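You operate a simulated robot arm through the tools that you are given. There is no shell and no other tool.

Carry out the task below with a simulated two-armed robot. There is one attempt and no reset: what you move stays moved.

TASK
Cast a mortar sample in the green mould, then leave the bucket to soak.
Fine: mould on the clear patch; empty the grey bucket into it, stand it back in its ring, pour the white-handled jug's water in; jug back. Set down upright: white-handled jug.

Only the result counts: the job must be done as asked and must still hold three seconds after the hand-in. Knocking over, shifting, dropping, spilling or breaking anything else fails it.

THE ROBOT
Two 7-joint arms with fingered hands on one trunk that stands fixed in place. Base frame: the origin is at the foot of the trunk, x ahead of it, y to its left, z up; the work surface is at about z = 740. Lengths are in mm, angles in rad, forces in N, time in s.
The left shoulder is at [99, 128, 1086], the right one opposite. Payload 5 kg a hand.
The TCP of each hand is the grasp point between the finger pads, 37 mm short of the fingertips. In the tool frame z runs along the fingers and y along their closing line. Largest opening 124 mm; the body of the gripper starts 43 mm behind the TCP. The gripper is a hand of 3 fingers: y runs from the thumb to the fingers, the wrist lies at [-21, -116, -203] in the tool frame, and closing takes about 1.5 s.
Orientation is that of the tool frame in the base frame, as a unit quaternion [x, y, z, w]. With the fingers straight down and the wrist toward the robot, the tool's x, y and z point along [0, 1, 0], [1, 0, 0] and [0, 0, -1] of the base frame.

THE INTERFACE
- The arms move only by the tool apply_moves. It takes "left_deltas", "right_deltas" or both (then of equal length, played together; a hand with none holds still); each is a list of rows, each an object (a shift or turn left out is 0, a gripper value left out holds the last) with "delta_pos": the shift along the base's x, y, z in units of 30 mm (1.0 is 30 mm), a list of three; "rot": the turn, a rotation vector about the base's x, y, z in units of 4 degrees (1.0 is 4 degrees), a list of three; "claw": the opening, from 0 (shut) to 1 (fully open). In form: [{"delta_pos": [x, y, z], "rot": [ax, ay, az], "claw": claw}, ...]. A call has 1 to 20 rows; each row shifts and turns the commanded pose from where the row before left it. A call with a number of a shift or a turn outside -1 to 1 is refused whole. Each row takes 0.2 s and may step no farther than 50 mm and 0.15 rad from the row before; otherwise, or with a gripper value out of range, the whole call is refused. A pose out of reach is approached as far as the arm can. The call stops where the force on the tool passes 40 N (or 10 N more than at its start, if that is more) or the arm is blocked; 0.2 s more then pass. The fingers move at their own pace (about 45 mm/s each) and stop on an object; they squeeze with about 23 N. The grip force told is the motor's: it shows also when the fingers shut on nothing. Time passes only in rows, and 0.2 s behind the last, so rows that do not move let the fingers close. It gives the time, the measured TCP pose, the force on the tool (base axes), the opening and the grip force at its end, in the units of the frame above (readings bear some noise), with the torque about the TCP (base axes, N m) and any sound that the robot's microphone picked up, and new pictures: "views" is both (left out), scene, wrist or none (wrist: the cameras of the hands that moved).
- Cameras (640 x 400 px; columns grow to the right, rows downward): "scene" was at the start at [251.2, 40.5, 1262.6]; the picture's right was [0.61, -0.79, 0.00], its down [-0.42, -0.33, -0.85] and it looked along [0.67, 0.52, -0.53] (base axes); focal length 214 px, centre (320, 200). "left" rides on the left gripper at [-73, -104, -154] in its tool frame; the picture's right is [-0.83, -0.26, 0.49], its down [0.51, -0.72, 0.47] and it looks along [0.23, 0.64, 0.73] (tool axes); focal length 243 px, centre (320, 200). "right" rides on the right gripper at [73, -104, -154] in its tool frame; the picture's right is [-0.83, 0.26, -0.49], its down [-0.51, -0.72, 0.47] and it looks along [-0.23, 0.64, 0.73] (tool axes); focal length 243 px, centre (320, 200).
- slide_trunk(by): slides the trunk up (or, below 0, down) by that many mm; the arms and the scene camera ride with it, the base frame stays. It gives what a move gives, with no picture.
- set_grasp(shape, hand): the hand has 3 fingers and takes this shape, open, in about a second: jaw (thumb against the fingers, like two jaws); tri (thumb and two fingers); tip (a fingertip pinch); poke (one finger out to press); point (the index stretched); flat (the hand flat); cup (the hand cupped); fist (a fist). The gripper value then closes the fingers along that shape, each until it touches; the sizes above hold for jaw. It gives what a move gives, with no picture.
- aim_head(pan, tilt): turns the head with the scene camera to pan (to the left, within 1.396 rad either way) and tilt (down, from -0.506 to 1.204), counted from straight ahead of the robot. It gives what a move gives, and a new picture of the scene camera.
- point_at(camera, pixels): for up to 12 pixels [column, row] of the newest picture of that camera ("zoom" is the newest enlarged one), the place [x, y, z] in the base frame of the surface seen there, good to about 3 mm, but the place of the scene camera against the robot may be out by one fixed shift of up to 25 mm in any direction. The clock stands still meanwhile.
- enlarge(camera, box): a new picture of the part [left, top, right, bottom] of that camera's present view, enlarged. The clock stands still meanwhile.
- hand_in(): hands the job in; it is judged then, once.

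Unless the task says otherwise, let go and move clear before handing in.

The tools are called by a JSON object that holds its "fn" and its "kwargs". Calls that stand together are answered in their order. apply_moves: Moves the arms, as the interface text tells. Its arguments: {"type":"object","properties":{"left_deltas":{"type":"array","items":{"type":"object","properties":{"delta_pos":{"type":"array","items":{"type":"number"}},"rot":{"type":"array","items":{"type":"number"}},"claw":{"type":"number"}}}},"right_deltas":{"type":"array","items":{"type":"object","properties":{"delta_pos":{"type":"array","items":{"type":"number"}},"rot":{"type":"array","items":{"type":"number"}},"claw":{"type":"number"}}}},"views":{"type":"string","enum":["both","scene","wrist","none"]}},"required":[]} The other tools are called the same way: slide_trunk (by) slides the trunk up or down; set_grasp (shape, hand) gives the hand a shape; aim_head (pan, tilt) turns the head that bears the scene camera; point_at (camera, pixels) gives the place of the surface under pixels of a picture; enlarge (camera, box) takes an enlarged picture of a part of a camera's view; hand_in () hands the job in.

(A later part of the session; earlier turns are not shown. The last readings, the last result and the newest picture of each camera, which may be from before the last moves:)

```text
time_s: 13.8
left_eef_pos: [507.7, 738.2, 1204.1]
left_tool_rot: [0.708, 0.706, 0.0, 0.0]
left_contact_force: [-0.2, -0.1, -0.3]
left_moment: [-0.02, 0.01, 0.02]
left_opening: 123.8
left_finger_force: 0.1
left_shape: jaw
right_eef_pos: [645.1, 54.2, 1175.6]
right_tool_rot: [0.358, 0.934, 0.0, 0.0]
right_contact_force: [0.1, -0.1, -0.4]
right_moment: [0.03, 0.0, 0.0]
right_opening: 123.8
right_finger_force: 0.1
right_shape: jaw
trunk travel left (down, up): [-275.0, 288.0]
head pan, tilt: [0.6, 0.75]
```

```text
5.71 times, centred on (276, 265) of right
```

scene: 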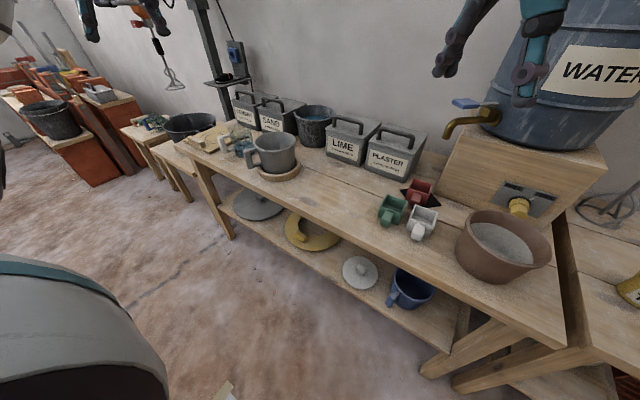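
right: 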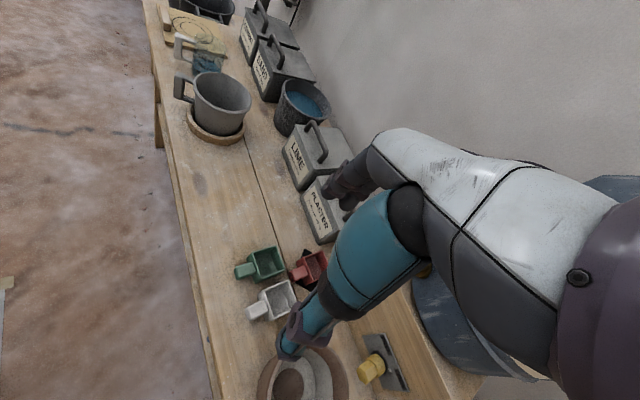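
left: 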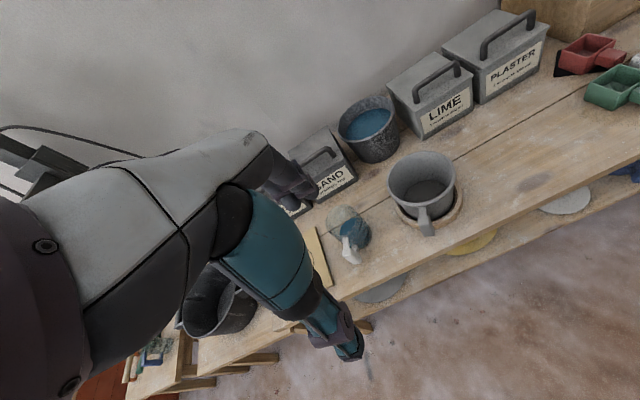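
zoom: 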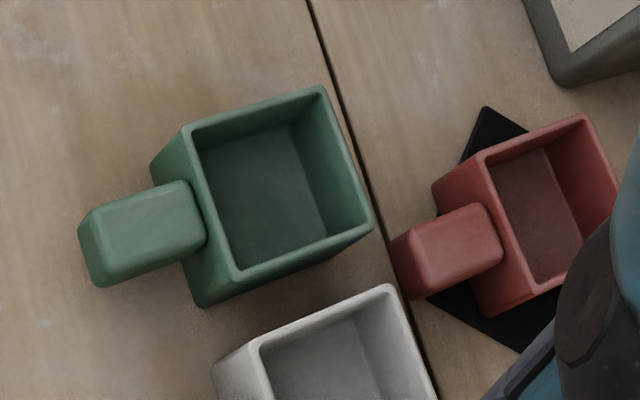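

The green mould's box spans x 718–783, y 90–153, top z 790; its tab spans x 677–717, y 107–133, top z≈784. I'll finish turning the right hand and bring it above the tab.

{"fn": "apply_moves", "kwargs": {"right_deltas": [{"delta_pos": [0.149, 0.2, -0.757], "rot": [0, 0, 1], "claw": 0.6}, {"delta_pos": [0.149, 0.2, -0.757], "rot": [0, 0, 1]}, {"delta_pos": [0.149, 0.2, -0.757], "rot": [0, 0, 1]}, {"delta_pos": [0.149, 0.2, -0.757], "rot": [0, 0, 1]}, {"delta_pos": [0.149, 0.2, -0.757], "rot": [0, 0, 1]}, {"delta_pos": [0.149, 0.2, -0.757], "rot": [0, 0, 1]}, {"delta_pos": [0.149, 0.2, -0.757], "rot": [0, 0, 1]}, {"delta_pos": [0.149, 0.2, -0.757], "rot": [0, 0, 1]}, {"delta_pos": [0.149, 0.2, -0.757], "rot": [0, 0, 1]}, {"delta_pos": [0.149, 0.2, -0.757], "rot": [0, 0, 1]}, {"delta_pos": [0.149, 0.2, -0.757], "rot": [0, 0, 0.5]}], "views": "both"}}

```text
time_s: 16.2
left_eef_pos: [507.9, 738.3, 1205.1]
left_tool_rot: [0.707, 0.707, 0.0, -0.001]
left_contact_force: [0.5, 0.1, 0.2]
left_moment: [-0.02, -0.02, -0.01]
left_opening: 123.6
left_finger_force: 0.2
left_shape: jaw
right_eef_pos: [669.0, 86.3, 1050.7]
right_tool_rot: [0.174, 0.985, 0.0, -0.001]
right_contact_force: [0.8, 0.6, -0.7]
right_moment: [0.0, 0.0, -0.02]
right_opening: 75.0
right_finger_force: 0.0
right_shape: jaw
right hand out of reach, approached as far as the arm can: row 6, 7, 8, 9, 10, 11
trunk travel left (down, up): [-275.0, 288.0]
head pan, tilt: [0.6, 0.75]
```

scene: 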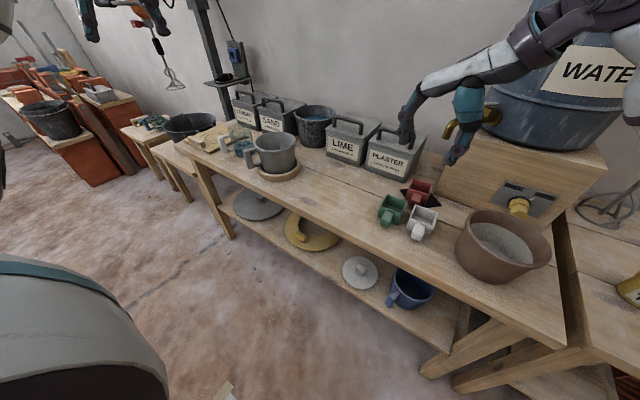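
right: 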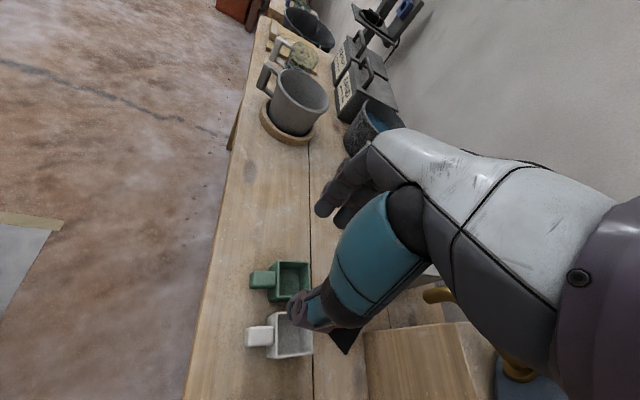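

The right hand stalled at yaw ≈70° at (669,86,1051): it could not follow the last rows. I'll make a small downward step to see how the commanded pose now behaves.

{"fn": "apply_moves", "kwargs": {"right_deltas": [{"delta_pos": [0, 0, -0.3]}, {"delta_pos": [0, 0, -0.3]}], "views": "none"}}

```text
time_s: 16.8
left_eef_pos: [509.2, 739.0, 1204.2]
left_tool_rot: [0.708, 0.707, 0.0, 0.001]
left_contact_force: [0.1, 0.9, -0.5]
left_moment: [-0.01, 0.01, 0.02]
left_opening: 123.5
left_finger_force: 0.1
left_shape: jaw
right_eef_pos: [670.1, 86.8, 1050.2]
right_tool_rot: [0.173, 0.985, 0.0, -0.001]
right_contact_force: [0.4, 0.3, 0.1]
right_moment: [0.03, 0.0, -0.01]
right_opening: 74.9
right_finger_force: 0.1
right_shape: jaw
right hand out of reach, approached as far as the arm can: row 1, 2
trunk travel left (down, up): [-275.0, 288.0]
head pan, tilt: [0.6, 0.75]
```

It stays stuck, so I'll back off the yaw by 20° and see whether the pose becomes reachable again.

{"fn": "apply_moves", "kwargs": {"right_deltas": [{"rot": [0, 0, -1]}, {"rot": [0, 0, -1]}, {"rot": [0, 0, -1]}, {"rot": [0, 0, -1]}, {"rot": [0, 0, -1]}], "views": "none"}}

```text
time_s: 18.0
left_eef_pos: [507.5, 738.9, 1204.3]
left_tool_rot: [0.707, 0.707, 0.0, 0.0]
left_contact_force: [0.4, 0.5, 0.7]
left_moment: [0.01, -0.02, -0.02]
left_opening: 123.8
left_finger_force: 0.1
left_shape: jaw
right_eef_pos: [669.0, 87.0, 1050.3]
right_tool_rot: [0.327, 0.945, 0.0, 0.0]
right_contact_force: [0.7, -0.6, 0.0]
right_moment: [0.0, 0.0, 0.0]
right_opening: 74.8
right_finger_force: 0.1
right_shape: jaw
trunk travel left (down, up): [-275.0, 288.0]
head pan, tilt: [0.6, 0.75]
```

Yaw came back to ≈52° and the pose is reachable again, so the command stops where the arm stalls. I'll move down above the tab at this yaw and then test more yaw there.

{"fn": "apply_moves", "kwargs": {"right_deltas": [{"delta_pos": [0.14, 0.18, -0.8]}, {"delta_pos": [0.14, 0.18, -0.8]}, {"delta_pos": [0.14, 0.18, -0.8]}, {"delta_pos": [0.14, 0.18, -0.8]}, {"delta_pos": [0.14, 0.18, -0.8]}, {"delta_pos": [0.14, 0.2, -0.8]}, {"rot": [0, 0, 1]}, {"rot": [0, 0, 1]}, {"rot": [0, 0, 1]}, {"rot": [0, 0, 1]}, {"rot": [0, 0, 1]}, {"rot": [0, 0, 1]}, {"rot": [0, 0, 1]}, {"rot": [0, 0, 1]}, {"rot": [0, 0, 1]}, {"rot": [0, 0, 0.5]}], "views": "both"}}

```text
time_s: 21.4
left_eef_pos: [506.4, 740.1, 1204.6]
left_tool_rot: [0.709, 0.706, 0.001, 0.0]
left_contact_force: [0.3, 0.2, 0.2]
left_moment: [-0.04, -0.04, -0.02]
left_opening: 123.3
left_finger_force: 0.1
left_shape: jaw
right_eef_pos: [688.1, 129.8, 908.6]
right_tool_rot: [0.169, 0.986, -0.001, 0.003]
right_contact_force: [0.5, 0.4, -0.4]
right_moment: [-0.02, -0.03, -0.01]
right_opening: 74.6
right_finger_force: 0.0
right_shape: jaw
right hand out of reach, approached as far as the arm can: row 11, 12, 13, 14, 15, 16
trunk travel left (down, up): [-275.0, 288.0]
head pan, tilt: [0.6, 0.75]
```

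scene: 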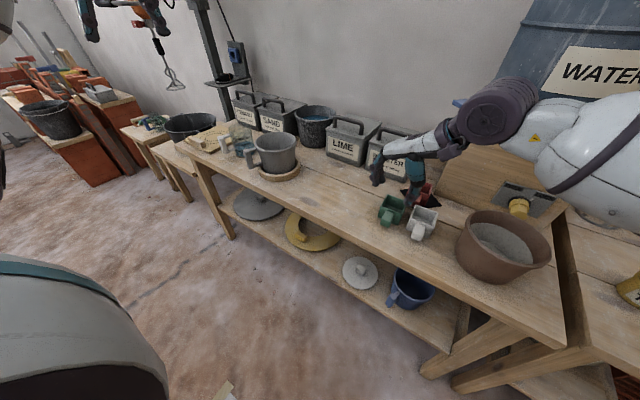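
right: 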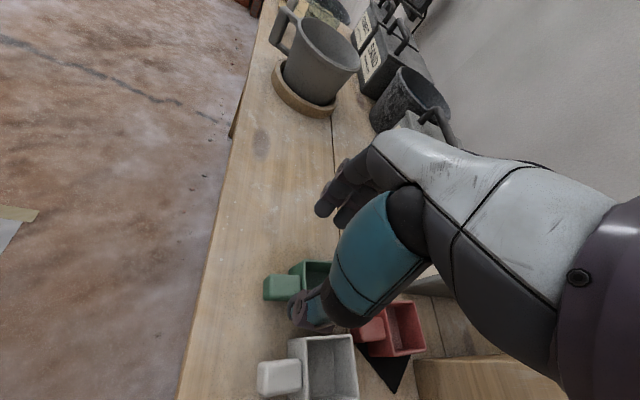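

Yaw stalls at ≈70° again with the tool straight down, so I'll pitch the fingers forward (pointing ahead-down) instead, which frees the wrist, and then level the closing line along y.

{"fn": "apply_moves", "kwargs": {"right_deltas": [{"rot": [0, -1, 0]}, {"rot": [0, -1, 0]}, {"rot": [0, -1, 0]}, {"rot": [0, -1, 0]}, {"rot": [0, -1, 0]}, {"rot": [0, -1, 0]}, {"rot": [0, -1, 0]}, {"rot": [0, -1, 0]}, {"rot": [0, -1, 0]}, {"rot": [0, -1, 0]}, {"rot": [0, -1, 0]}, {"rot": [-0.7, 0, 0.7]}, {"rot": [-0.7, 0, 0.7]}, {"rot": [-0.7, 0, 0.7]}, {"rot": [-0.7, 0, 0.7]}, {"rot": [-0.6, 0, 0.6]}], "views": "both"}}

```text
time_s: 24.8
left_eef_pos: [508.4, 738.3, 1203.3]
left_tool_rot: [0.708, 0.707, 0.0, 0.0]
left_contact_force: [-0.8, -0.7, -0.5]
left_moment: [0.02, -0.02, 0.04]
left_opening: 124.0
left_finger_force: 0.0
left_shape: jaw
right_eef_pos: [689.7, 129.3, 907.0]
right_tool_rot: [0.008, 0.927, 0.0, 0.374]
right_contact_force: [1.0, 0.3, 0.2]
right_moment: [-0.03, 0.0, -0.01]
right_opening: 74.8
right_finger_force: 0.1
right_shape: jaw
trunk travel left (down, up): [-275.0, 288.0]
head pan, tilt: [0.6, 0.75]
```

scene: 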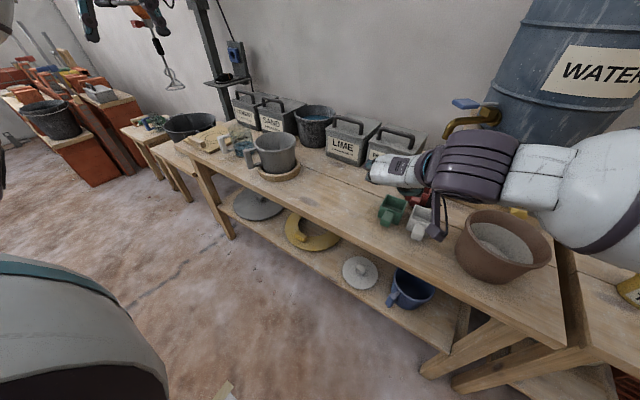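
right: 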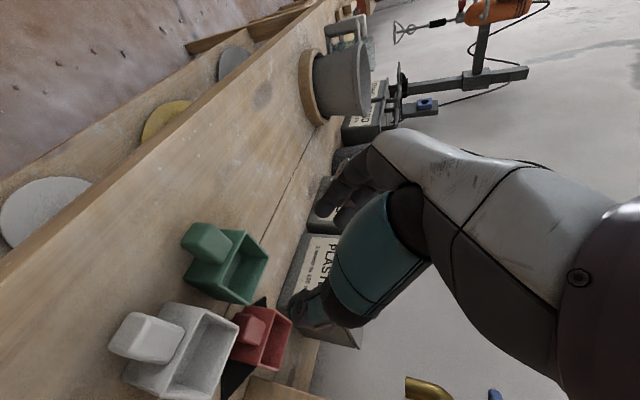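

The tool is now pitched 46° forward with its closing line along y, and the right camera shows the green mould at (225,260). I'll back off to a pre-grasp point ahead of the tab, narrowing the opening.

{"fn": "apply_moves", "kwargs": {"right_deltas": [{"delta_pos": [-0.65, -0.077, -0.483], "claw": 0.45}, {"delta_pos": [-0.65, -0.077, -0.483]}, {"delta_pos": [-0.65, -0.077, -0.483]}, {"delta_pos": [-0.65, -0.077, -0.483]}, {"delta_pos": [0, 0, 0]}], "views": "both"}}

{"fn": "point_at", "kwargs": {"camera": "right", "pixels": [[320, 200], [300, 300]]}}

```text
time_s: 26.0
left_eef_pos: [507.6, 738.0, 1203.2]
left_tool_rot: [0.707, 0.707, 0.0, 0.001]
left_contact_force: [-0.1, -0.4, -0.6]
left_moment: [0.01, 0.04, 0.03]
left_opening: 123.7
left_finger_force: 0.0
left_shape: jaw
right_eef_pos: [609.8, 119.3, 849.5]
right_tool_rot: [0.007, 0.927, 0.0, 0.375]
right_contact_force: [0.2, -0.4, 0.3]
right_moment: [0.02, 0.02, 0.0]
right_opening: 56.4
right_finger_force: 0.0
right_shape: jaw
trunk travel left (down, up): [-275.0, 288.0]
head pan, tilt: [0.6, 0.75]
```

scene: 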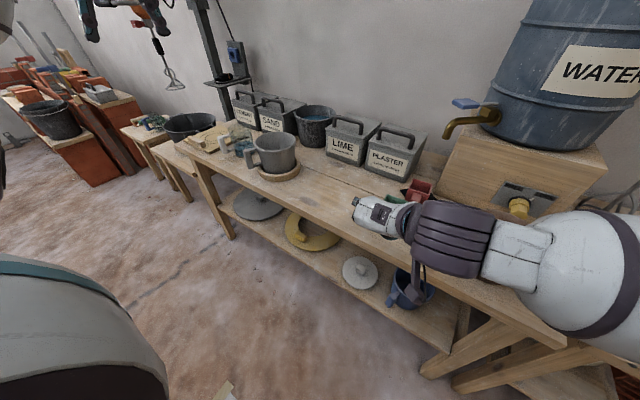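
right: 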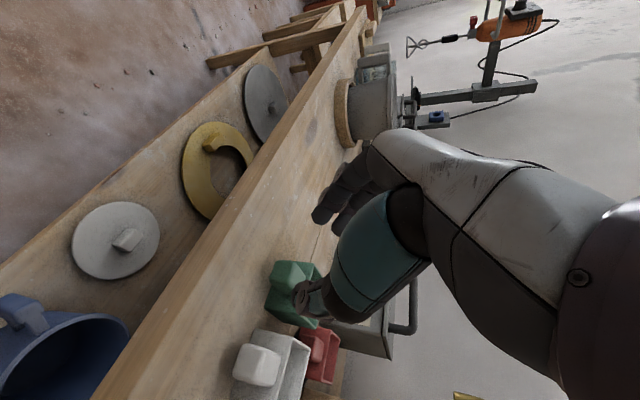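

```text
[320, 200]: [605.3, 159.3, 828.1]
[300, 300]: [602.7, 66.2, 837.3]
```

I'll enlarge the right view around the fingers to judge the clearance between thumb and the white mould.

{"fn": "enlarge", "kwargs": {"camera": "right", "box": [220, 150, 420, 350]}}

{"fn": "aim_head", "kwargs": {"pan": 0.25, "tilt": 0.85}}

{"fn": "enlarge", "kwargs": {"camera": "scene", "box": [220, 120, 420, 250]}}

```text
2.00 times, centred on (320, 250) of right
```

zoom: 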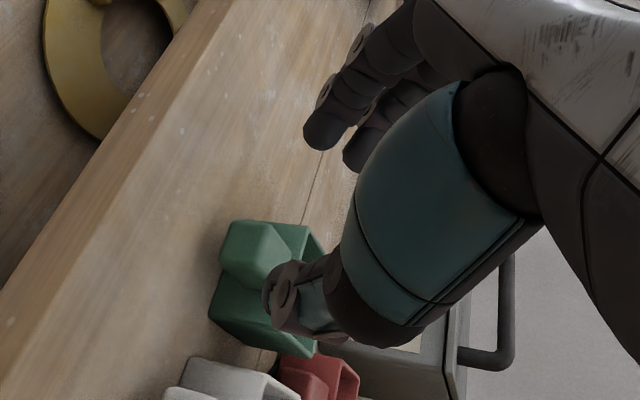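

```text
time_s: 26.8
left_eef_pos: [507.9, 738.4, 1205.8]
left_tool_rot: [0.707, 0.707, -0.001, 0.0]
left_contact_force: [0.3, 0.7, 0.1]
left_moment: [0.0, 0.0, 0.0]
left_opening: 123.8
left_finger_force: 0.1
left_shape: jaw
right_eef_pos: [610.8, 120.2, 849.9]
right_tool_rot: [0.008, 0.927, -0.001, 0.375]
right_contact_force: [-0.4, -1.0, -0.3]
right_moment: [0.0, -0.02, 0.0]
right_opening: 56.3
right_finger_force: 0.1
right_shape: jaw
trunk travel left (down, up): [-275.0, 288.0]
head pan, tilt: [0.25, 0.85]
```

scene: 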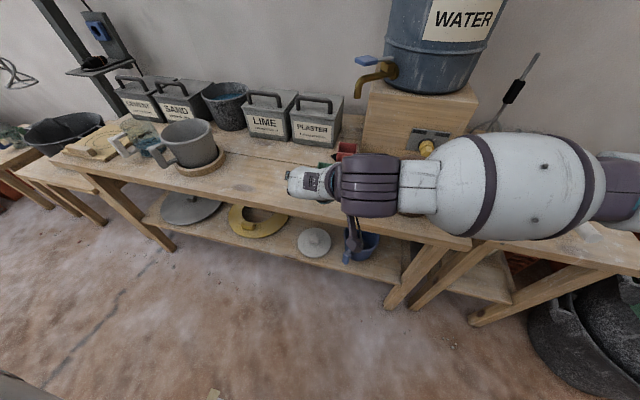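

```text
3.08 times, centred on (320, 185) of scene
```

zoom: 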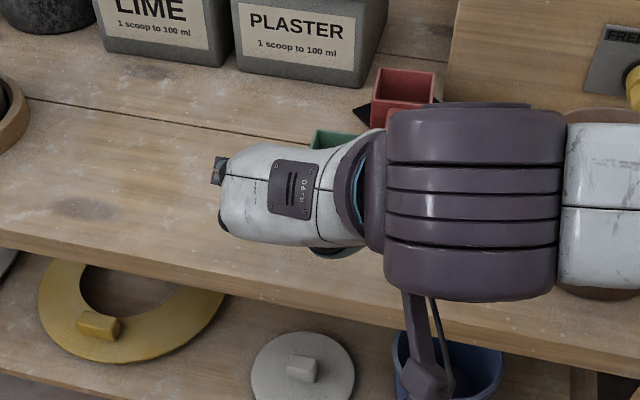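

I'll measure thumb and finger surfaces relative to the TCP (610,120,850) to know the hand's real extent.

{"fn": "point_at", "kwargs": {"camera": "right", "pixels": [[375, 205], [345, 235], [400, 250], [420, 290], [360, 300], [345, 315], [303, 295], [318, 310], [318, 213], [338, 224], [440, 170], [480, 280]]}}

```text
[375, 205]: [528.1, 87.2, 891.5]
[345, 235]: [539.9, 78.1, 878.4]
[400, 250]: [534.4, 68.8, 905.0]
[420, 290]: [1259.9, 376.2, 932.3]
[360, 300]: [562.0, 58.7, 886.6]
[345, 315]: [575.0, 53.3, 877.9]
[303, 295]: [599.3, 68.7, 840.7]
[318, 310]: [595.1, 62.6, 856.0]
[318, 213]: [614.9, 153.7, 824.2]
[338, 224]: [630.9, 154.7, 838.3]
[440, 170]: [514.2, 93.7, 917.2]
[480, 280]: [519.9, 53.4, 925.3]
```

The hand's two fingers span about ±21 mm in tool x, so I'll bring the TCP to about (674,120,785), which keeps fingertips off the bench and off the box front. Approaching along the tool axis with a 47 mm opening.

{"fn": "apply_moves", "kwargs": {"right_deltas": [{"delta_pos": [0.423, 0, -0.431], "claw": 0.38}, {"delta_pos": [0.423, 0, -0.431]}, {"delta_pos": [0.423, 0, -0.431]}, {"delta_pos": [0.423, 0, -0.431]}, {"delta_pos": [0.423, 0, -0.431]}, {"delta_pos": [0, 0, 0]}], "views": "both"}}

{"fn": "enlarge", "kwargs": {"camera": "right", "box": [220, 150, 420, 350]}}

```text
time_s: 28.2
left_eef_pos: [506.4, 738.3, 1204.7]
left_tool_rot: [0.707, 0.707, 0.0, 0.0]
left_contact_force: [-0.6, -0.1, 0.1]
left_moment: [0.0, 0.02, 0.04]
left_opening: 123.7
left_finger_force: 0.1
left_shape: jaw
right_eef_pos: [674.3, 120.3, 785.1]
right_tool_rot: [0.007, 0.927, 0.001, 0.375]
right_contact_force: [1.1, -0.7, -0.1]
right_moment: [0.02, -0.04, 0.02]
right_opening: 47.7
right_finger_force: 0.0
right_shape: jaw
trunk travel left (down, up): [-275.0, 288.0]
head pan, tilt: [0.25, 0.85]
```

scene: 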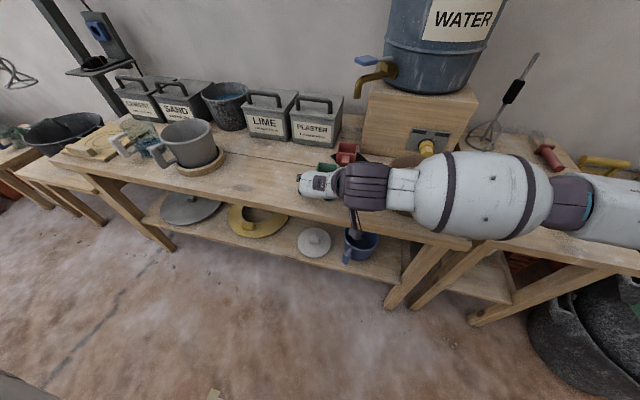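
right: 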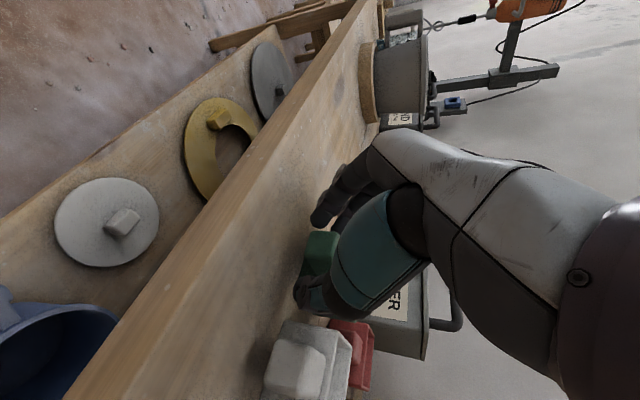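

```text
2.00 times, centred on (320, 250) of right
```

zoom: 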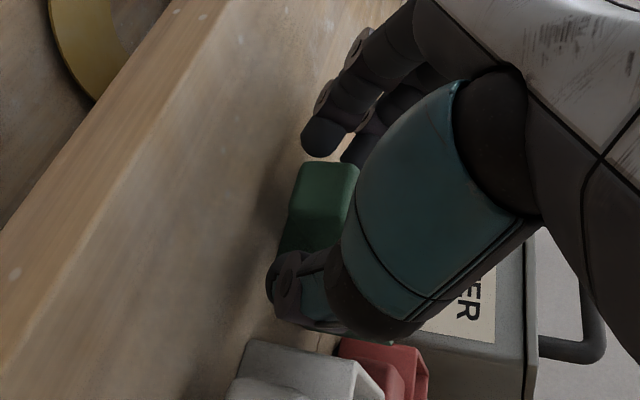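

The green tab sits between thumb and fingers (zoom ~(320,210)). Closing the right hand.

{"fn": "apply_moves", "kwargs": {"right_deltas": [{"claw": 0.0}, {"claw": 0.0}, {"claw": 0.0}, {"claw": 0.0}, {"claw": 0.0}, {"claw": 0.0}, {"claw": 0.0}], "views": "wrist"}}

{"fn": "enlarge", "kwargs": {"camera": "right", "box": [220, 180, 420, 380]}}

```text
time_s: 29.8
left_eef_pos: [507.6, 738.9, 1204.7]
left_tool_rot: [0.708, 0.706, 0.0, 0.0]
left_contact_force: [-0.1, 0.2, -0.8]
left_moment: [0.03, 0.0, 0.01]
left_opening: 123.7
left_finger_force: 0.0
left_shape: jaw
right_eef_pos: [674.1, 119.8, 785.2]
right_tool_rot: [0.007, 0.927, -0.001, 0.376]
right_contact_force: [0.3, -0.4, 1.1]
right_moment: [-0.01, 0.04, 0.0]
right_opening: 23.7
right_finger_force: 23.1
right_shape: jaw
trunk travel left (down, up): [-275.0, 288.0]
head pan, tilt: [0.25, 0.85]
```

right: 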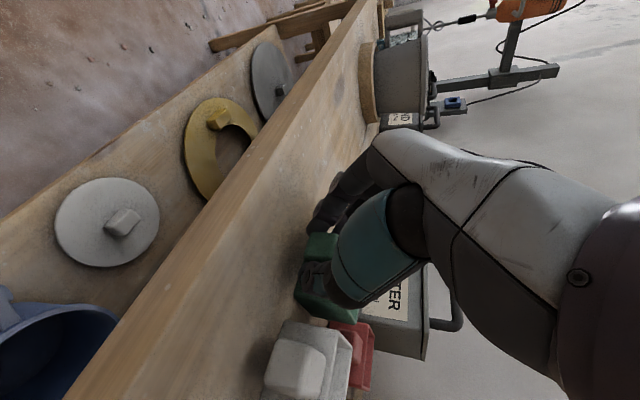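

```text
2.00 times, centred on (320, 280) of right
```

zoom: 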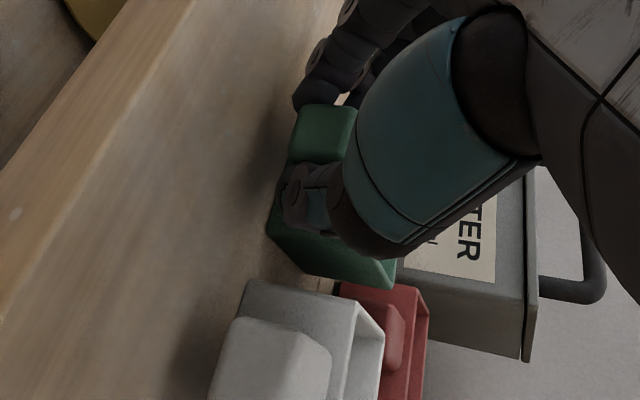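

The hand holds the tab at 23.7 mm with 23 N. I'll lift gently 45 mm and check.

{"fn": "apply_moves", "kwargs": {"right_deltas": [{"delta_pos": [0, 0, 0.3]}, {"delta_pos": [0, 0, 0.3]}, {"delta_pos": [0, 0, 0.3]}, {"delta_pos": [0, 0, 0.3]}, {"delta_pos": [0, 0, 0.3]}], "views": "wrist"}}

{"fn": "enlarge", "kwargs": {"camera": "scene", "box": [260, 130, 420, 230]}}

```text
time_s: 31.0
left_eef_pos: [507.3, 738.5, 1204.2]
left_tool_rot: [0.707, 0.707, 0.0, 0.0]
left_contact_force: [0.4, 0.3, -1.1]
left_moment: [-0.04, 0.01, 0.01]
left_opening: 123.9
left_finger_force: 0.1
left_shape: jaw
right_eef_pos: [673.3, 120.6, 830.8]
right_tool_rot: [0.008, 0.927, -0.001, 0.376]
right_contact_force: [0.0, 1.1, -1.2]
right_moment: [0.0, 0.06, 0.0]
right_opening: 23.8
right_finger_force: 23.4
right_shape: jaw
trunk travel left (down, up): [-275.0, 288.0]
head pan, tilt: [0.25, 0.85]
```

right: 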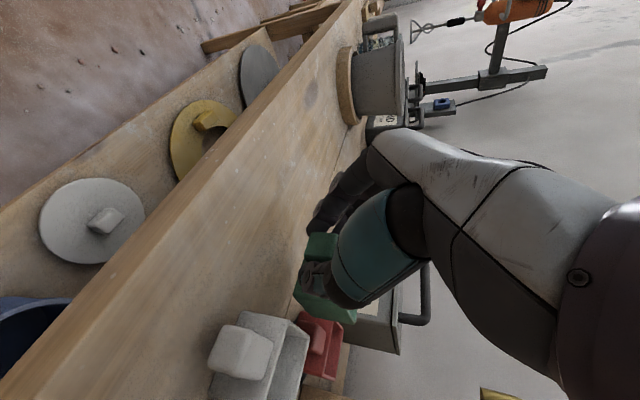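

```text
4.00 times, centred on (340, 180) of scene
```

zoom: 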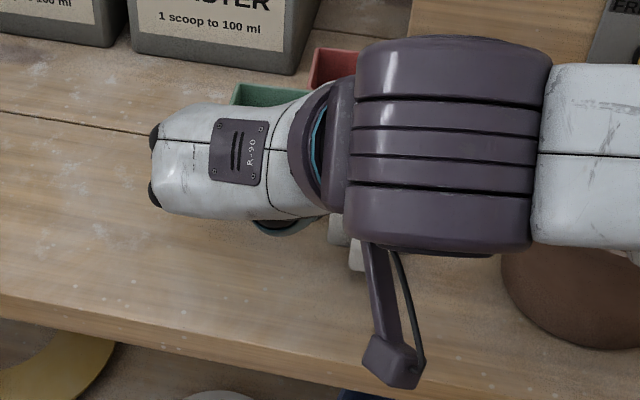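

The mould is lifted cleanly in the hand. Now I'll carry it 195 mm to the left over the clear bench.

{"fn": "apply_moves", "kwargs": {"right_deltas": [{"delta_pos": [-0.047, 0.65, 0]}, {"delta_pos": [-0.047, 0.65, 0]}, {"delta_pos": [-0.047, 0.65, 0]}, {"delta_pos": [-0.047, 0.65, 0]}, {"delta_pos": [-0.047, 0.65, 0]}, {"delta_pos": [-0.047, 0.65, 0]}, {"delta_pos": [-0.047, 0.65, 0]}, {"delta_pos": [-0.047, 0.65, 0]}, {"delta_pos": [-0.047, 0.65, 0]}, {"delta_pos": [-0.047, 0.65, 0]}], "views": "both"}}

{"fn": "enlarge", "kwargs": {"camera": "scene", "box": [180, 130, 340, 230]}}

```text
time_s: 33.2
left_eef_pos: [507.5, 738.4, 1203.6]
left_tool_rot: [0.708, 0.706, 0.0, -0.001]
left_contact_force: [0.6, 0.3, 0.3]
left_moment: [0.03, 0.0, 0.0]
left_opening: 123.6
left_finger_force: 0.0
left_shape: jaw
right_eef_pos: [660.7, 313.3, 829.4]
right_tool_rot: [0.008, 0.927, -0.001, 0.374]
right_contact_force: [-0.4, -0.2, -1.0]
right_moment: [-0.02, 0.04, -0.04]
right_opening: 23.3
right_finger_force: 23.1
right_shape: jaw
trunk travel left (down, up): [-275.0, 288.0]
head pan, tilt: [0.25, 0.85]
```

scene: 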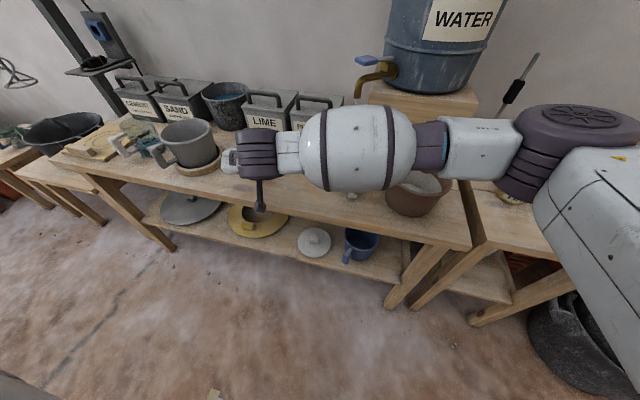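
right: 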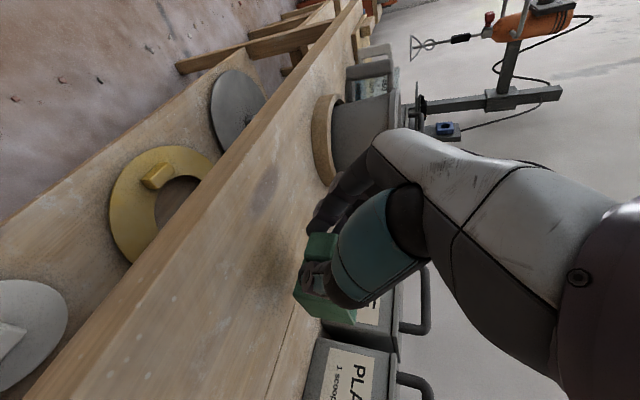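

```text
4.00 times, centred on (260, 180) of scene
```

zoom: 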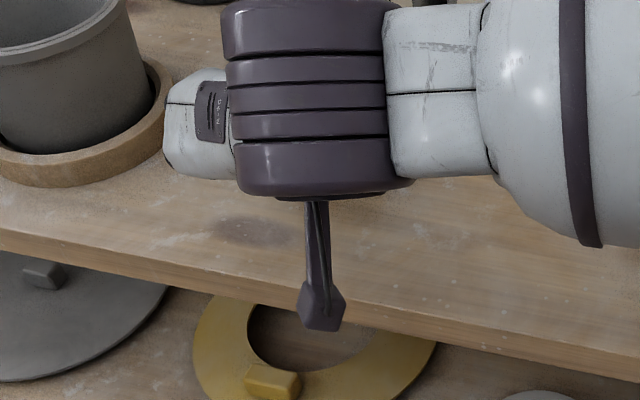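

Mould now hangs over the middle of the bare bench. Lowering 43 mm in small steps.

{"fn": "apply_moves", "kwargs": {"right_deltas": [{"delta_pos": [0, 0, -0.3]}, {"delta_pos": [0, 0, -0.3]}, {"delta_pos": [0, 0, -0.3]}, {"delta_pos": [0, 0, -0.25]}, {"delta_pos": [0, 0, -0.15]}, {"delta_pos": [0, 0, -0.1]}, {"delta_pos": [0, 0, 0]}], "views": "wrist"}}

```text
time_s: 34.8
left_eef_pos: [507.8, 737.2, 1204.3]
left_tool_rot: [0.708, 0.706, 0.001, 0.0]
left_contact_force: [-0.1, 0.3, 1.1]
left_moment: [-0.02, -0.03, 0.0]
left_opening: 123.7
left_finger_force: 0.0
left_shape: jaw
right_eef_pos: [661.4, 315.2, 788.6]
right_tool_rot: [0.008, 0.927, 0.0, 0.375]
right_contact_force: [0.5, -0.6, -0.4]
right_moment: [0.02, 0.05, -0.01]
right_opening: 23.8
right_finger_force: 22.7
right_shape: jaw
trunk travel left (down, up): [-275.0, 288.0]
head pan, tilt: [0.25, 0.85]
```

right: 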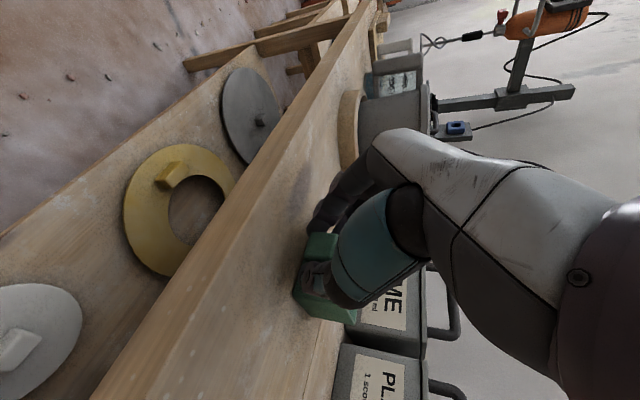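

{"fn": "apply_moves", "kwargs": {"right_deltas": [{"delta_pos": [0, 0, -0.06]}, {"delta_pos": [0, 0, -0.05]}, {"delta_pos": [0, 0, 0]}], "views": "none"}}

```text
time_s: 35.6
left_eef_pos: [506.9, 737.8, 1205.2]
left_tool_rot: [0.708, 0.706, 0.0, 0.0]
left_contact_force: [0.1, -0.6, -0.3]
left_moment: [-0.02, 0.02, 0.02]
left_opening: 123.8
left_finger_force: 0.1
left_shape: jaw
right_eef_pos: [661.1, 315.0, 785.5]
right_tool_rot: [0.007, 0.927, -0.001, 0.375]
right_contact_force: [0.2, -1.0, 0.3]
right_moment: [0.02, -0.02, 0.01]
right_opening: 23.9
right_finger_force: 23.2
right_shape: jaw
trunk travel left (down, up): [-275.0, 288.0]
head pan, tilt: [0.25, 0.85]
```

The z-force and moment changed (−1 → +0.3 N, 0.05 → −0.02 Nm), so the mould is on the bench. Opening the fingers to 47 mm and checking.

{"fn": "apply_moves", "kwargs": {"right_deltas": [{"claw": 0.22}, {"claw": 0.3}, {"claw": 0.38}, {"claw": 0.4}, {"claw": 0.4}], "views": "wrist"}}

{"fn": "enlarge", "kwargs": {"camera": "right", "box": [220, 180, 420, 380]}}

```text
time_s: 36.8
left_eef_pos: [509.1, 737.7, 1204.9]
left_tool_rot: [0.708, 0.706, 0.0, 0.0]
left_contact_force: [-1.4, -0.9, -0.1]
left_moment: [-0.02, -0.03, 0.03]
left_opening: 123.6
left_finger_force: 0.0
left_shape: jaw
right_eef_pos: [661.1, 314.4, 784.2]
right_tool_rot: [0.007, 0.927, 0.001, 0.375]
right_contact_force: [-0.3, -1.0, -0.6]
right_moment: [0.03, 0.02, 0.01]
right_opening: 49.0
right_finger_force: 0.0
right_shape: jaw
trunk travel left (down, up): [-275.0, 288.0]
head pan, tilt: [0.25, 0.85]
```

right: 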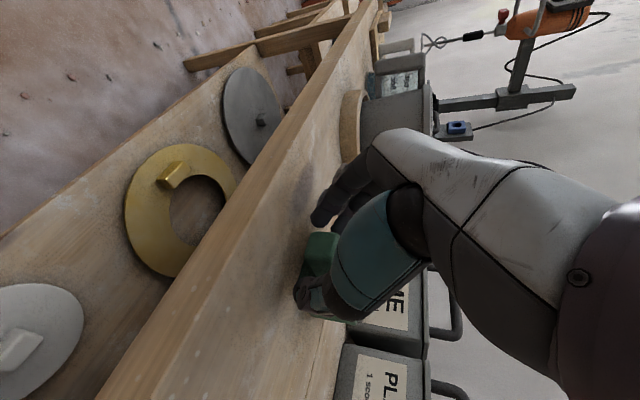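

```text
2.00 times, centred on (320, 280) of right
```

zoom: 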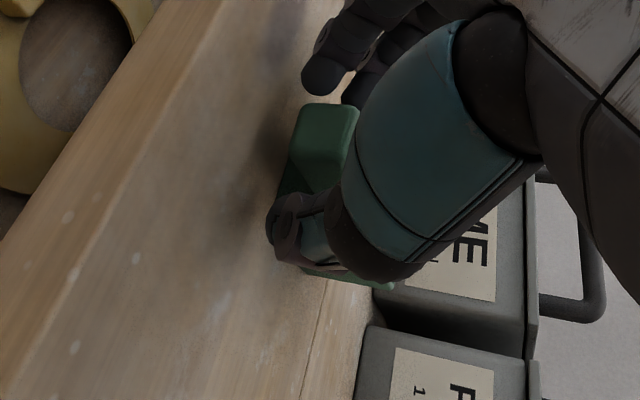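

The mould stands free, with the fingers open around the tab. Retreating back along the tool axis, then up and to the right.

{"fn": "apply_moves", "kwargs": {"right_deltas": [{"delta_pos": [-0.423, 0, 0.431]}, {"delta_pos": [-0.423, 0, 0.431]}, {"delta_pos": [-0.423, 0, 0.431]}, {"delta_pos": [-0.423, 0, 0.431]}, {"delta_pos": [-0.423, 0, 0.431]}, {"delta_pos": [-0.3, 0, 0.6]}, {"delta_pos": [0, -0.9, 0.5]}, {"delta_pos": [0, -0.9, 0.5]}, {"delta_pos": [0, -0.9, 0.5]}, {"delta_pos": [0, -0.9, 0.5]}, {"delta_pos": [0, -0.9, 0.5]}, {"delta_pos": [0, -0.9, 0.5]}, {"delta_pos": [0, -0.9, 0.5]}, {"delta_pos": [0, -0.9, 0.5]}, {"delta_pos": [0, -0.9, 0.5]}, {"delta_pos": [0, -0.9, 0.5]}], "views": "both"}}

{"fn": "enlarge", "kwargs": {"camera": "scene", "box": [180, 130, 340, 230]}}

```text
time_s: 40.2
left_eef_pos: [505.5, 737.5, 1205.9]
left_tool_rot: [0.706, 0.708, 0.001, 0.0]
left_contact_force: [-0.6, -0.2, -0.5]
left_moment: [0.01, -0.03, 0.01]
left_opening: 123.8
left_finger_force: 0.2
left_shape: jaw
right_eef_pos: [586.0, 43.6, 1019.1]
right_tool_rot: [0.008, 0.927, 0.0, 0.375]
right_contact_force: [-0.9, -0.1, 0.3]
right_moment: [0.05, -0.02, -0.04]
right_opening: 49.1
right_finger_force: 0.1
right_shape: jaw
trunk travel left (down, up): [-275.0, 288.0]
head pan, tilt: [0.25, 0.85]
```

scene: 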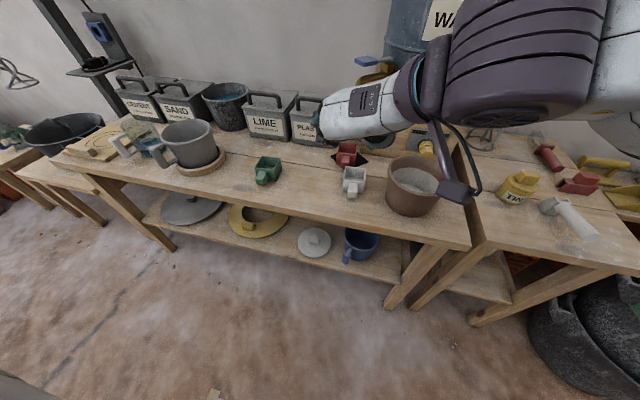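
right: 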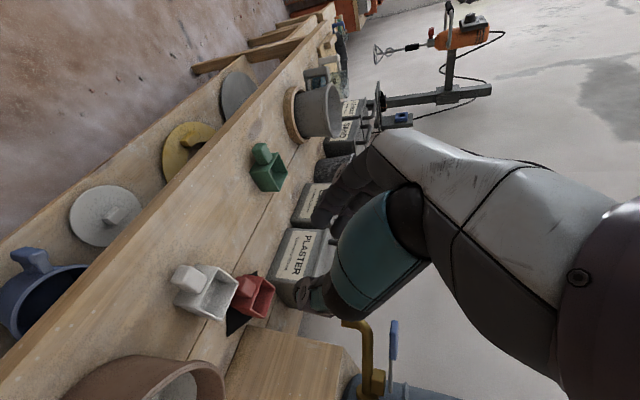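

```text
4.00 times, centred on (260, 180) of scene
```

zoom: 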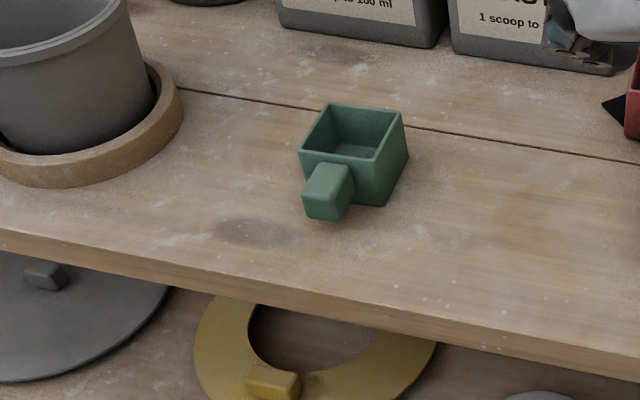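

The green mould now stands at scene (268,170), upright in the middle of the clear patch. Before grasping the bucket I'll test with the empty left hand whether the pouring pose over the mould is reachable.

{"fn": "apply_moves", "kwargs": {"left_deltas": [{"delta_pos": [0.496, -0.917, -0.217], "rot": [0, 0, 1]}, {"delta_pos": [0.496, -0.917, -0.217], "rot": [0, 0, 1]}, {"delta_pos": [0.496, -0.917, -0.217], "rot": [0, 0, 1]}, {"delta_pos": [0.496, -0.917, -0.217], "rot": [0, 0, 1]}, {"delta_pos": [0.496, -0.917, -0.217], "rot": [0, 0, 1]}, {"delta_pos": [0.496, -0.917, -0.217], "rot": [0, 0, 1]}, {"delta_pos": [0.496, -0.917, -0.217]}, {"delta_pos": [0.496, -0.917, -0.217]}, {"delta_pos": [0.496, -0.917, -0.217]}, {"delta_pos": [0.496, -0.917, -0.217]}, {"delta_pos": [0.496, -0.917, -0.217]}, {"delta_pos": [0.496, -0.917, -0.217]}, {"delta_pos": [0.496, -0.917, -0.217]}, {"delta_pos": [0.496, -0.917, -0.217]}, {"delta_pos": [0.496, -0.917, -0.217]}, {"delta_pos": [0.496, -0.917, -0.217]}], "views": "scene"}}

```text
time_s: 43.6
left_eef_pos: [746.7, 298.8, 1100.8]
left_tool_rot: [0.544, 0.839, 0.0, -0.001]
left_contact_force: [0.6, 0.3, -0.8]
left_moment: [0.03, 0.0, 0.01]
left_opening: 123.7
left_finger_force: 0.0
left_shape: jaw
right_eef_pos: [588.8, 44.3, 1017.3]
right_tool_rot: [0.008, 0.927, 0.001, 0.375]
right_contact_force: [-0.6, -1.1, -0.1]
right_moment: [0.03, -0.02, 0.02]
right_opening: 49.3
right_finger_force: 0.1
right_shape: jaw
trunk travel left (down, up): [-275.0, 288.0]
head pan, tilt: [0.25, 0.85]
```

scene: 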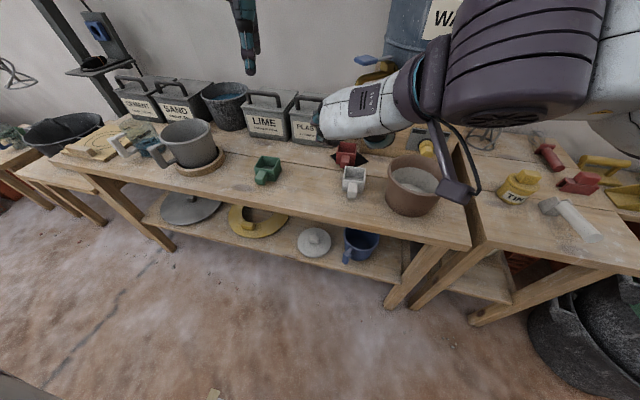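

Reached. Now testing the over-tilt (32° beyond vertical) while lowering to z≈990 at that spot.

{"fn": "apply_moves", "kwargs": {"left_deltas": [{"delta_pos": [0, 0, -0.5], "rot": [0.91, 0.405, 0]}, {"delta_pos": [0, 0, -0.5], "rot": [0.91, 0.405, 0]}, {"delta_pos": [0, 0, -0.5], "rot": [0.91, 0.405, 0]}, {"delta_pos": [0, 0, -0.5], "rot": [0.91, 0.405, 0]}, {"delta_pos": [0, 0, -0.5], "rot": [0.91, 0.405, 0]}, {"delta_pos": [0, 0, -0.4], "rot": [0.91, 0.405, 0]}, {"delta_pos": [0, 0, -0.4], "rot": [0.91, 0.405, 0]}, {"delta_pos": [0, 0, -0.4], "rot": [0.91, 0.405, 0]}], "views": "scene"}}

```text
time_s: 45.4
left_eef_pos: [748.6, 300.2, 988.7]
left_tool_rot: [0.524, 0.806, 0.149, -0.23]
left_contact_force: [1.0, 0.3, 0.3]
left_moment: [0.0, 0.01, -0.02]
left_opening: 123.8
left_finger_force: 0.1
left_shape: jaw
right_eef_pos: [589.7, 45.6, 1016.5]
right_tool_rot: [0.008, 0.927, -0.001, 0.375]
right_contact_force: [0.3, 0.1, -0.9]
right_moment: [-0.01, 0.02, 0.01]
right_opening: 49.3
right_finger_force: 0.1
right_shape: jaw
trunk travel left (down, up): [-275.0, 288.0]
head pan, tilt: [0.25, 0.85]
```

scene: 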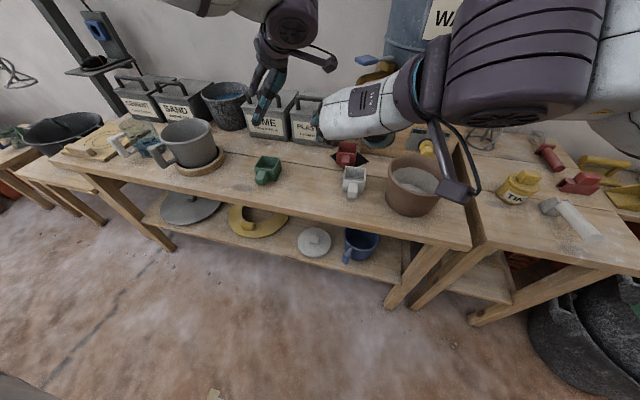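

The over-tilted pouring pose (≈122°) over the mould is reachable. Now I'll bring the left hand back up and around, untilting it toward a horizontal-pointing grasp pose in front of the bucket's handle.

{"fn": "apply_moves", "kwargs": {"left_deltas": [{"delta_pos": [-0.313, 0.5, 0.35], "rot": [-0.91, -0.405, 0]}, {"delta_pos": [-0.313, 0.5, 0.35], "rot": [-0.91, -0.405, 0]}, {"delta_pos": [-0.313, 0.5, 0.35], "rot": [-0.91, -0.405, 0]}, {"delta_pos": [-0.313, 0.5, 0.35], "rot": [-0.91, -0.405, 0]}, {"delta_pos": [-0.313, 0.5, 0.35], "rot": [-0.91, -0.405, 0]}, {"delta_pos": [-0.313, 0.5, 0.35], "rot": [-0.91, -0.405, 0]}, {"delta_pos": [-0.313, 0.5, 0.35], "rot": [-0.91, -0.405, 0]}, {"delta_pos": [-0.313, 0.5, 0.35], "rot": [-0.91, -0.405, 0]}, {"delta_pos": [-0.313, 0.5, 0.25], "rot": [-0.91, -0.405, 0]}, {"delta_pos": [-0.313, 0.5, 0.25], "rot": [-0.91, -0.405, 0]}, {"delta_pos": [-0.313, 0.5, 0.25], "rot": [-0.91, -0.405, 0]}, {"delta_pos": [-0.313, 0.5, 0.25], "rot": [-0.91, -0.405, 0]}, {"delta_pos": [-0.313, 0.5, 0.2], "rot": [-0.91, -0.405, 0]}, {"delta_pos": [-0.313, 0.5, 0.2], "rot": [-0.91, -0.405, 0]}, {"delta_pos": [-0.313, 0.5, 0.2], "rot": [-0.91, -0.405, 0]}, {"delta_pos": [-0.313, 0.5, 0.2], "rot": [-0.91, -0.405, 0]}, {"delta_pos": [-0.313, 0.5, 0.2], "rot": [-0.91, -0.405, 0]}, {"delta_pos": [-0.313, 0.5, 0.2], "rot": [-0.91, -0.405, 0]}, {"delta_pos": [-0.313, 0.5, 0.2], "rot": [-0.91, -0.405, 0]}, {"delta_pos": [-0.313, 0.5, 0.2], "rot": [-0.91, -0.405, 0]}], "views": "scene"}}

```text
time_s: 49.6
left_eef_pos: [556.5, 600.6, 1150.8]
left_tool_rot: [0.498, 0.767, -0.221, 0.34]
left_contact_force: [-0.2, -0.2, -0.6]
left_moment: [0.03, -0.02, 0.0]
left_opening: 123.8
left_finger_force: 0.1
left_shape: jaw
right_eef_pos: [588.0, 44.9, 1017.5]
right_tool_rot: [0.007, 0.927, 0.0, 0.375]
right_contact_force: [0.3, 0.4, 0.1]
right_moment: [0.01, -0.04, 0.01]
right_opening: 49.5
right_finger_force: 0.1
right_shape: jaw
trunk travel left (down, up): [-275.0, 288.0]
head pan, tilt: [0.25, 0.85]
```

scene: 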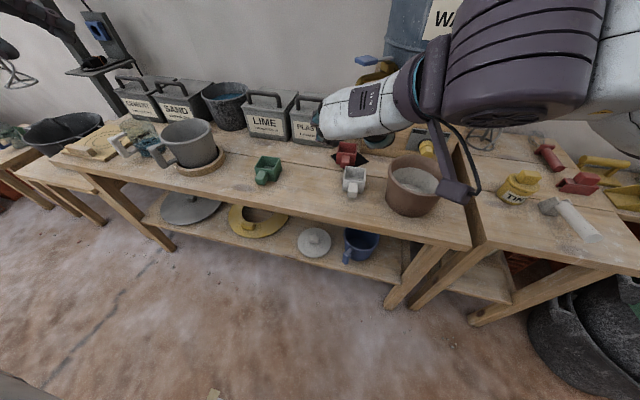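

Pitch is now 42° below horizontal. I'll finish levelling the tool and yaw it to point along the bucket's handle axis (yaw −25°), moving to the pre-grasp location in front of the handle, still high.

{"fn": "apply_moves", "kwargs": {"left_deltas": [{"delta_pos": [-0.047, 0.128, -0.1], "rot": [-0.91, -0.405, 0], "claw": 0.5}, {"delta_pos": [-0.047, 0.128, -0.1], "rot": [-0.91, -0.405, 0]}, {"delta_pos": [-0.047, 0.128, -0.1], "rot": [-0.91, -0.405, 0]}, {"delta_pos": [-0.047, 0.128, -0.1], "rot": [-0.91, -0.405, 0]}, {"delta_pos": [-0.047, 0.128, -0.1], "rot": [-0.91, -0.405, 0]}, {"delta_pos": [-0.047, 0.128, -0.1], "rot": [-0.91, -0.405, 0]}, {"delta_pos": [-0.047, 0.128, -0.1], "rot": [-0.91, -0.405, 0]}, {"delta_pos": [-0.047, 0.128, -0.1], "rot": [-0.91, -0.405, 0]}, {"delta_pos": [-0.047, 0.128, -0.1], "rot": [-0.91, -0.405, 0]}, {"delta_pos": [-0.047, 0.128, -0.1], "rot": [-0.91, -0.405, 0]}, {"delta_pos": [-0.047, 0.128, -0.1], "rot": [-0.5, -0.22, 0]}, {"delta_pos": [-0.047, 0.128, -0.2], "rot": [0, 0, 1]}, {"delta_pos": [-0.047, 0.128, -0.2], "rot": [0, 0, 1]}, {"delta_pos": [-0.047, 0.128, -0.2], "rot": [0, 0, 1]}, {"delta_pos": [-0.047, 0.128, -0.2], "rot": [0, 0, 1]}, {"delta_pos": [-0.047, 0.128, -0.2], "rot": [0, 0, 1]}, {"delta_pos": [-0.047, 0.128, -0.2], "rot": [0, 0, 1]}, {"delta_pos": [-0.047, 0.128, -0.2], "rot": [0, 0, 1]}, {"delta_pos": [-0.047, 0.128, -0.2], "rot": [0, 0, 1]}, {"delta_pos": [-0.047, 0.128, -0.2], "rot": [0, 0, 1]}], "views": "both"}}

```text
time_s: 53.8
left_eef_pos: [531.4, 675.6, 1064.1]
left_tool_rot: [0.184, 0.684, -0.182, 0.682]
left_contact_force: [0.2, 0.1, 0.2]
left_moment: [0.0, -0.02, 0.01]
left_opening: 62.2
left_finger_force: 0.0
left_shape: jaw
right_eef_pos: [588.3, 44.1, 1018.0]
right_tool_rot: [0.008, 0.927, -0.001, 0.375]
right_contact_force: [0.4, 0.0, -0.5]
right_moment: [0.0, 0.0, 0.0]
right_opening: 49.2
right_finger_force: 0.1
right_shape: jaw
trunk travel left (down, up): [-275.0, 288.0]
head pan, tilt: [0.25, 0.85]
```

scene: 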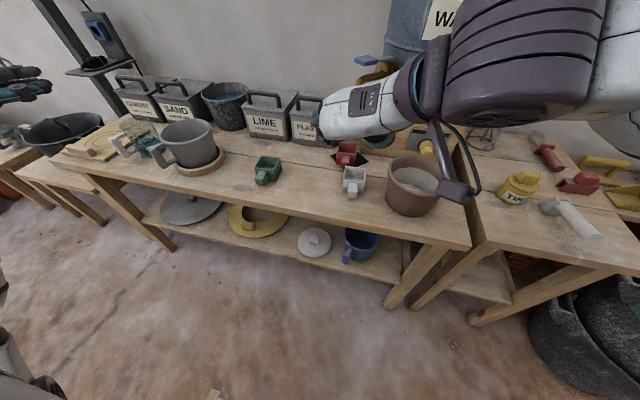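
left: 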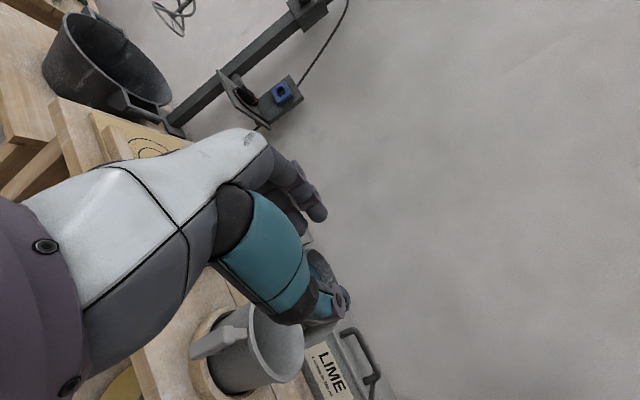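

The tool is level, pointing at yaw −30°; the left view shows the bucket's handle at (215,340). I'll correct the yaw by 5° and descend to the handle's mid-height z≈822 in front of it.

{"fn": "apply_moves", "kwargs": {"left_deltas": [{"delta_pos": [0, 0, -0.8], "rot": [0, 0, 0.25]}, {"delta_pos": [0, 0, -0.8], "rot": [0, 0, 0.25]}, {"delta_pos": [0, 0, -0.8], "rot": [0, 0, 0.25]}, {"delta_pos": [0, 0, -0.8], "rot": [0, 0, 0.25]}, {"delta_pos": [0, 0, -0.8], "rot": [0, 0, 0.25]}, {"delta_pos": [0, 0, -0.8]}, {"delta_pos": [0, 0, -0.8]}, {"delta_pos": [0, 0, -0.8]}, {"delta_pos": [0, 0, -0.8]}, {"delta_pos": [0, 0, -0.8]}, {"delta_pos": [0, 0, 0]}], "views": "both"}}

```text
time_s: 56.2
left_eef_pos: [530.1, 675.1, 824.8]
left_tool_rot: [0.153, 0.691, -0.152, 0.69]
left_contact_force: [0.0, 0.2, -0.2]
left_moment: [-0.02, -0.01, -0.02]
left_opening: 62.4
left_finger_force: 0.0
left_shape: jaw
right_eef_pos: [589.2, 45.1, 1016.3]
right_tool_rot: [0.007, 0.927, 0.0, 0.375]
right_contact_force: [-0.3, -0.4, -0.2]
right_moment: [0.01, 0.01, -0.02]
right_opening: 49.4
right_finger_force: 0.1
right_shape: jaw
trunk travel left (down, up): [-275.0, 288.0]
head pan, tilt: [0.25, 0.85]
```

scene: 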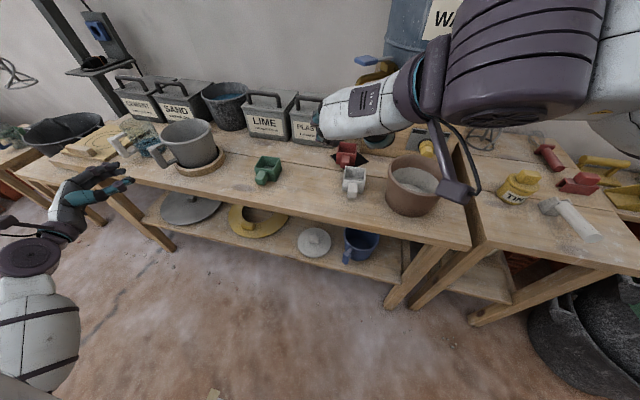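
left: 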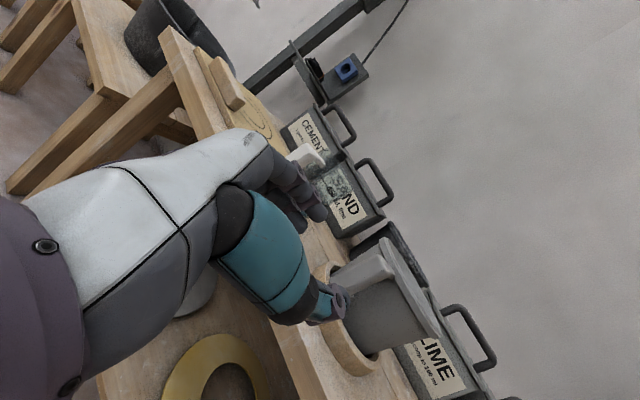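

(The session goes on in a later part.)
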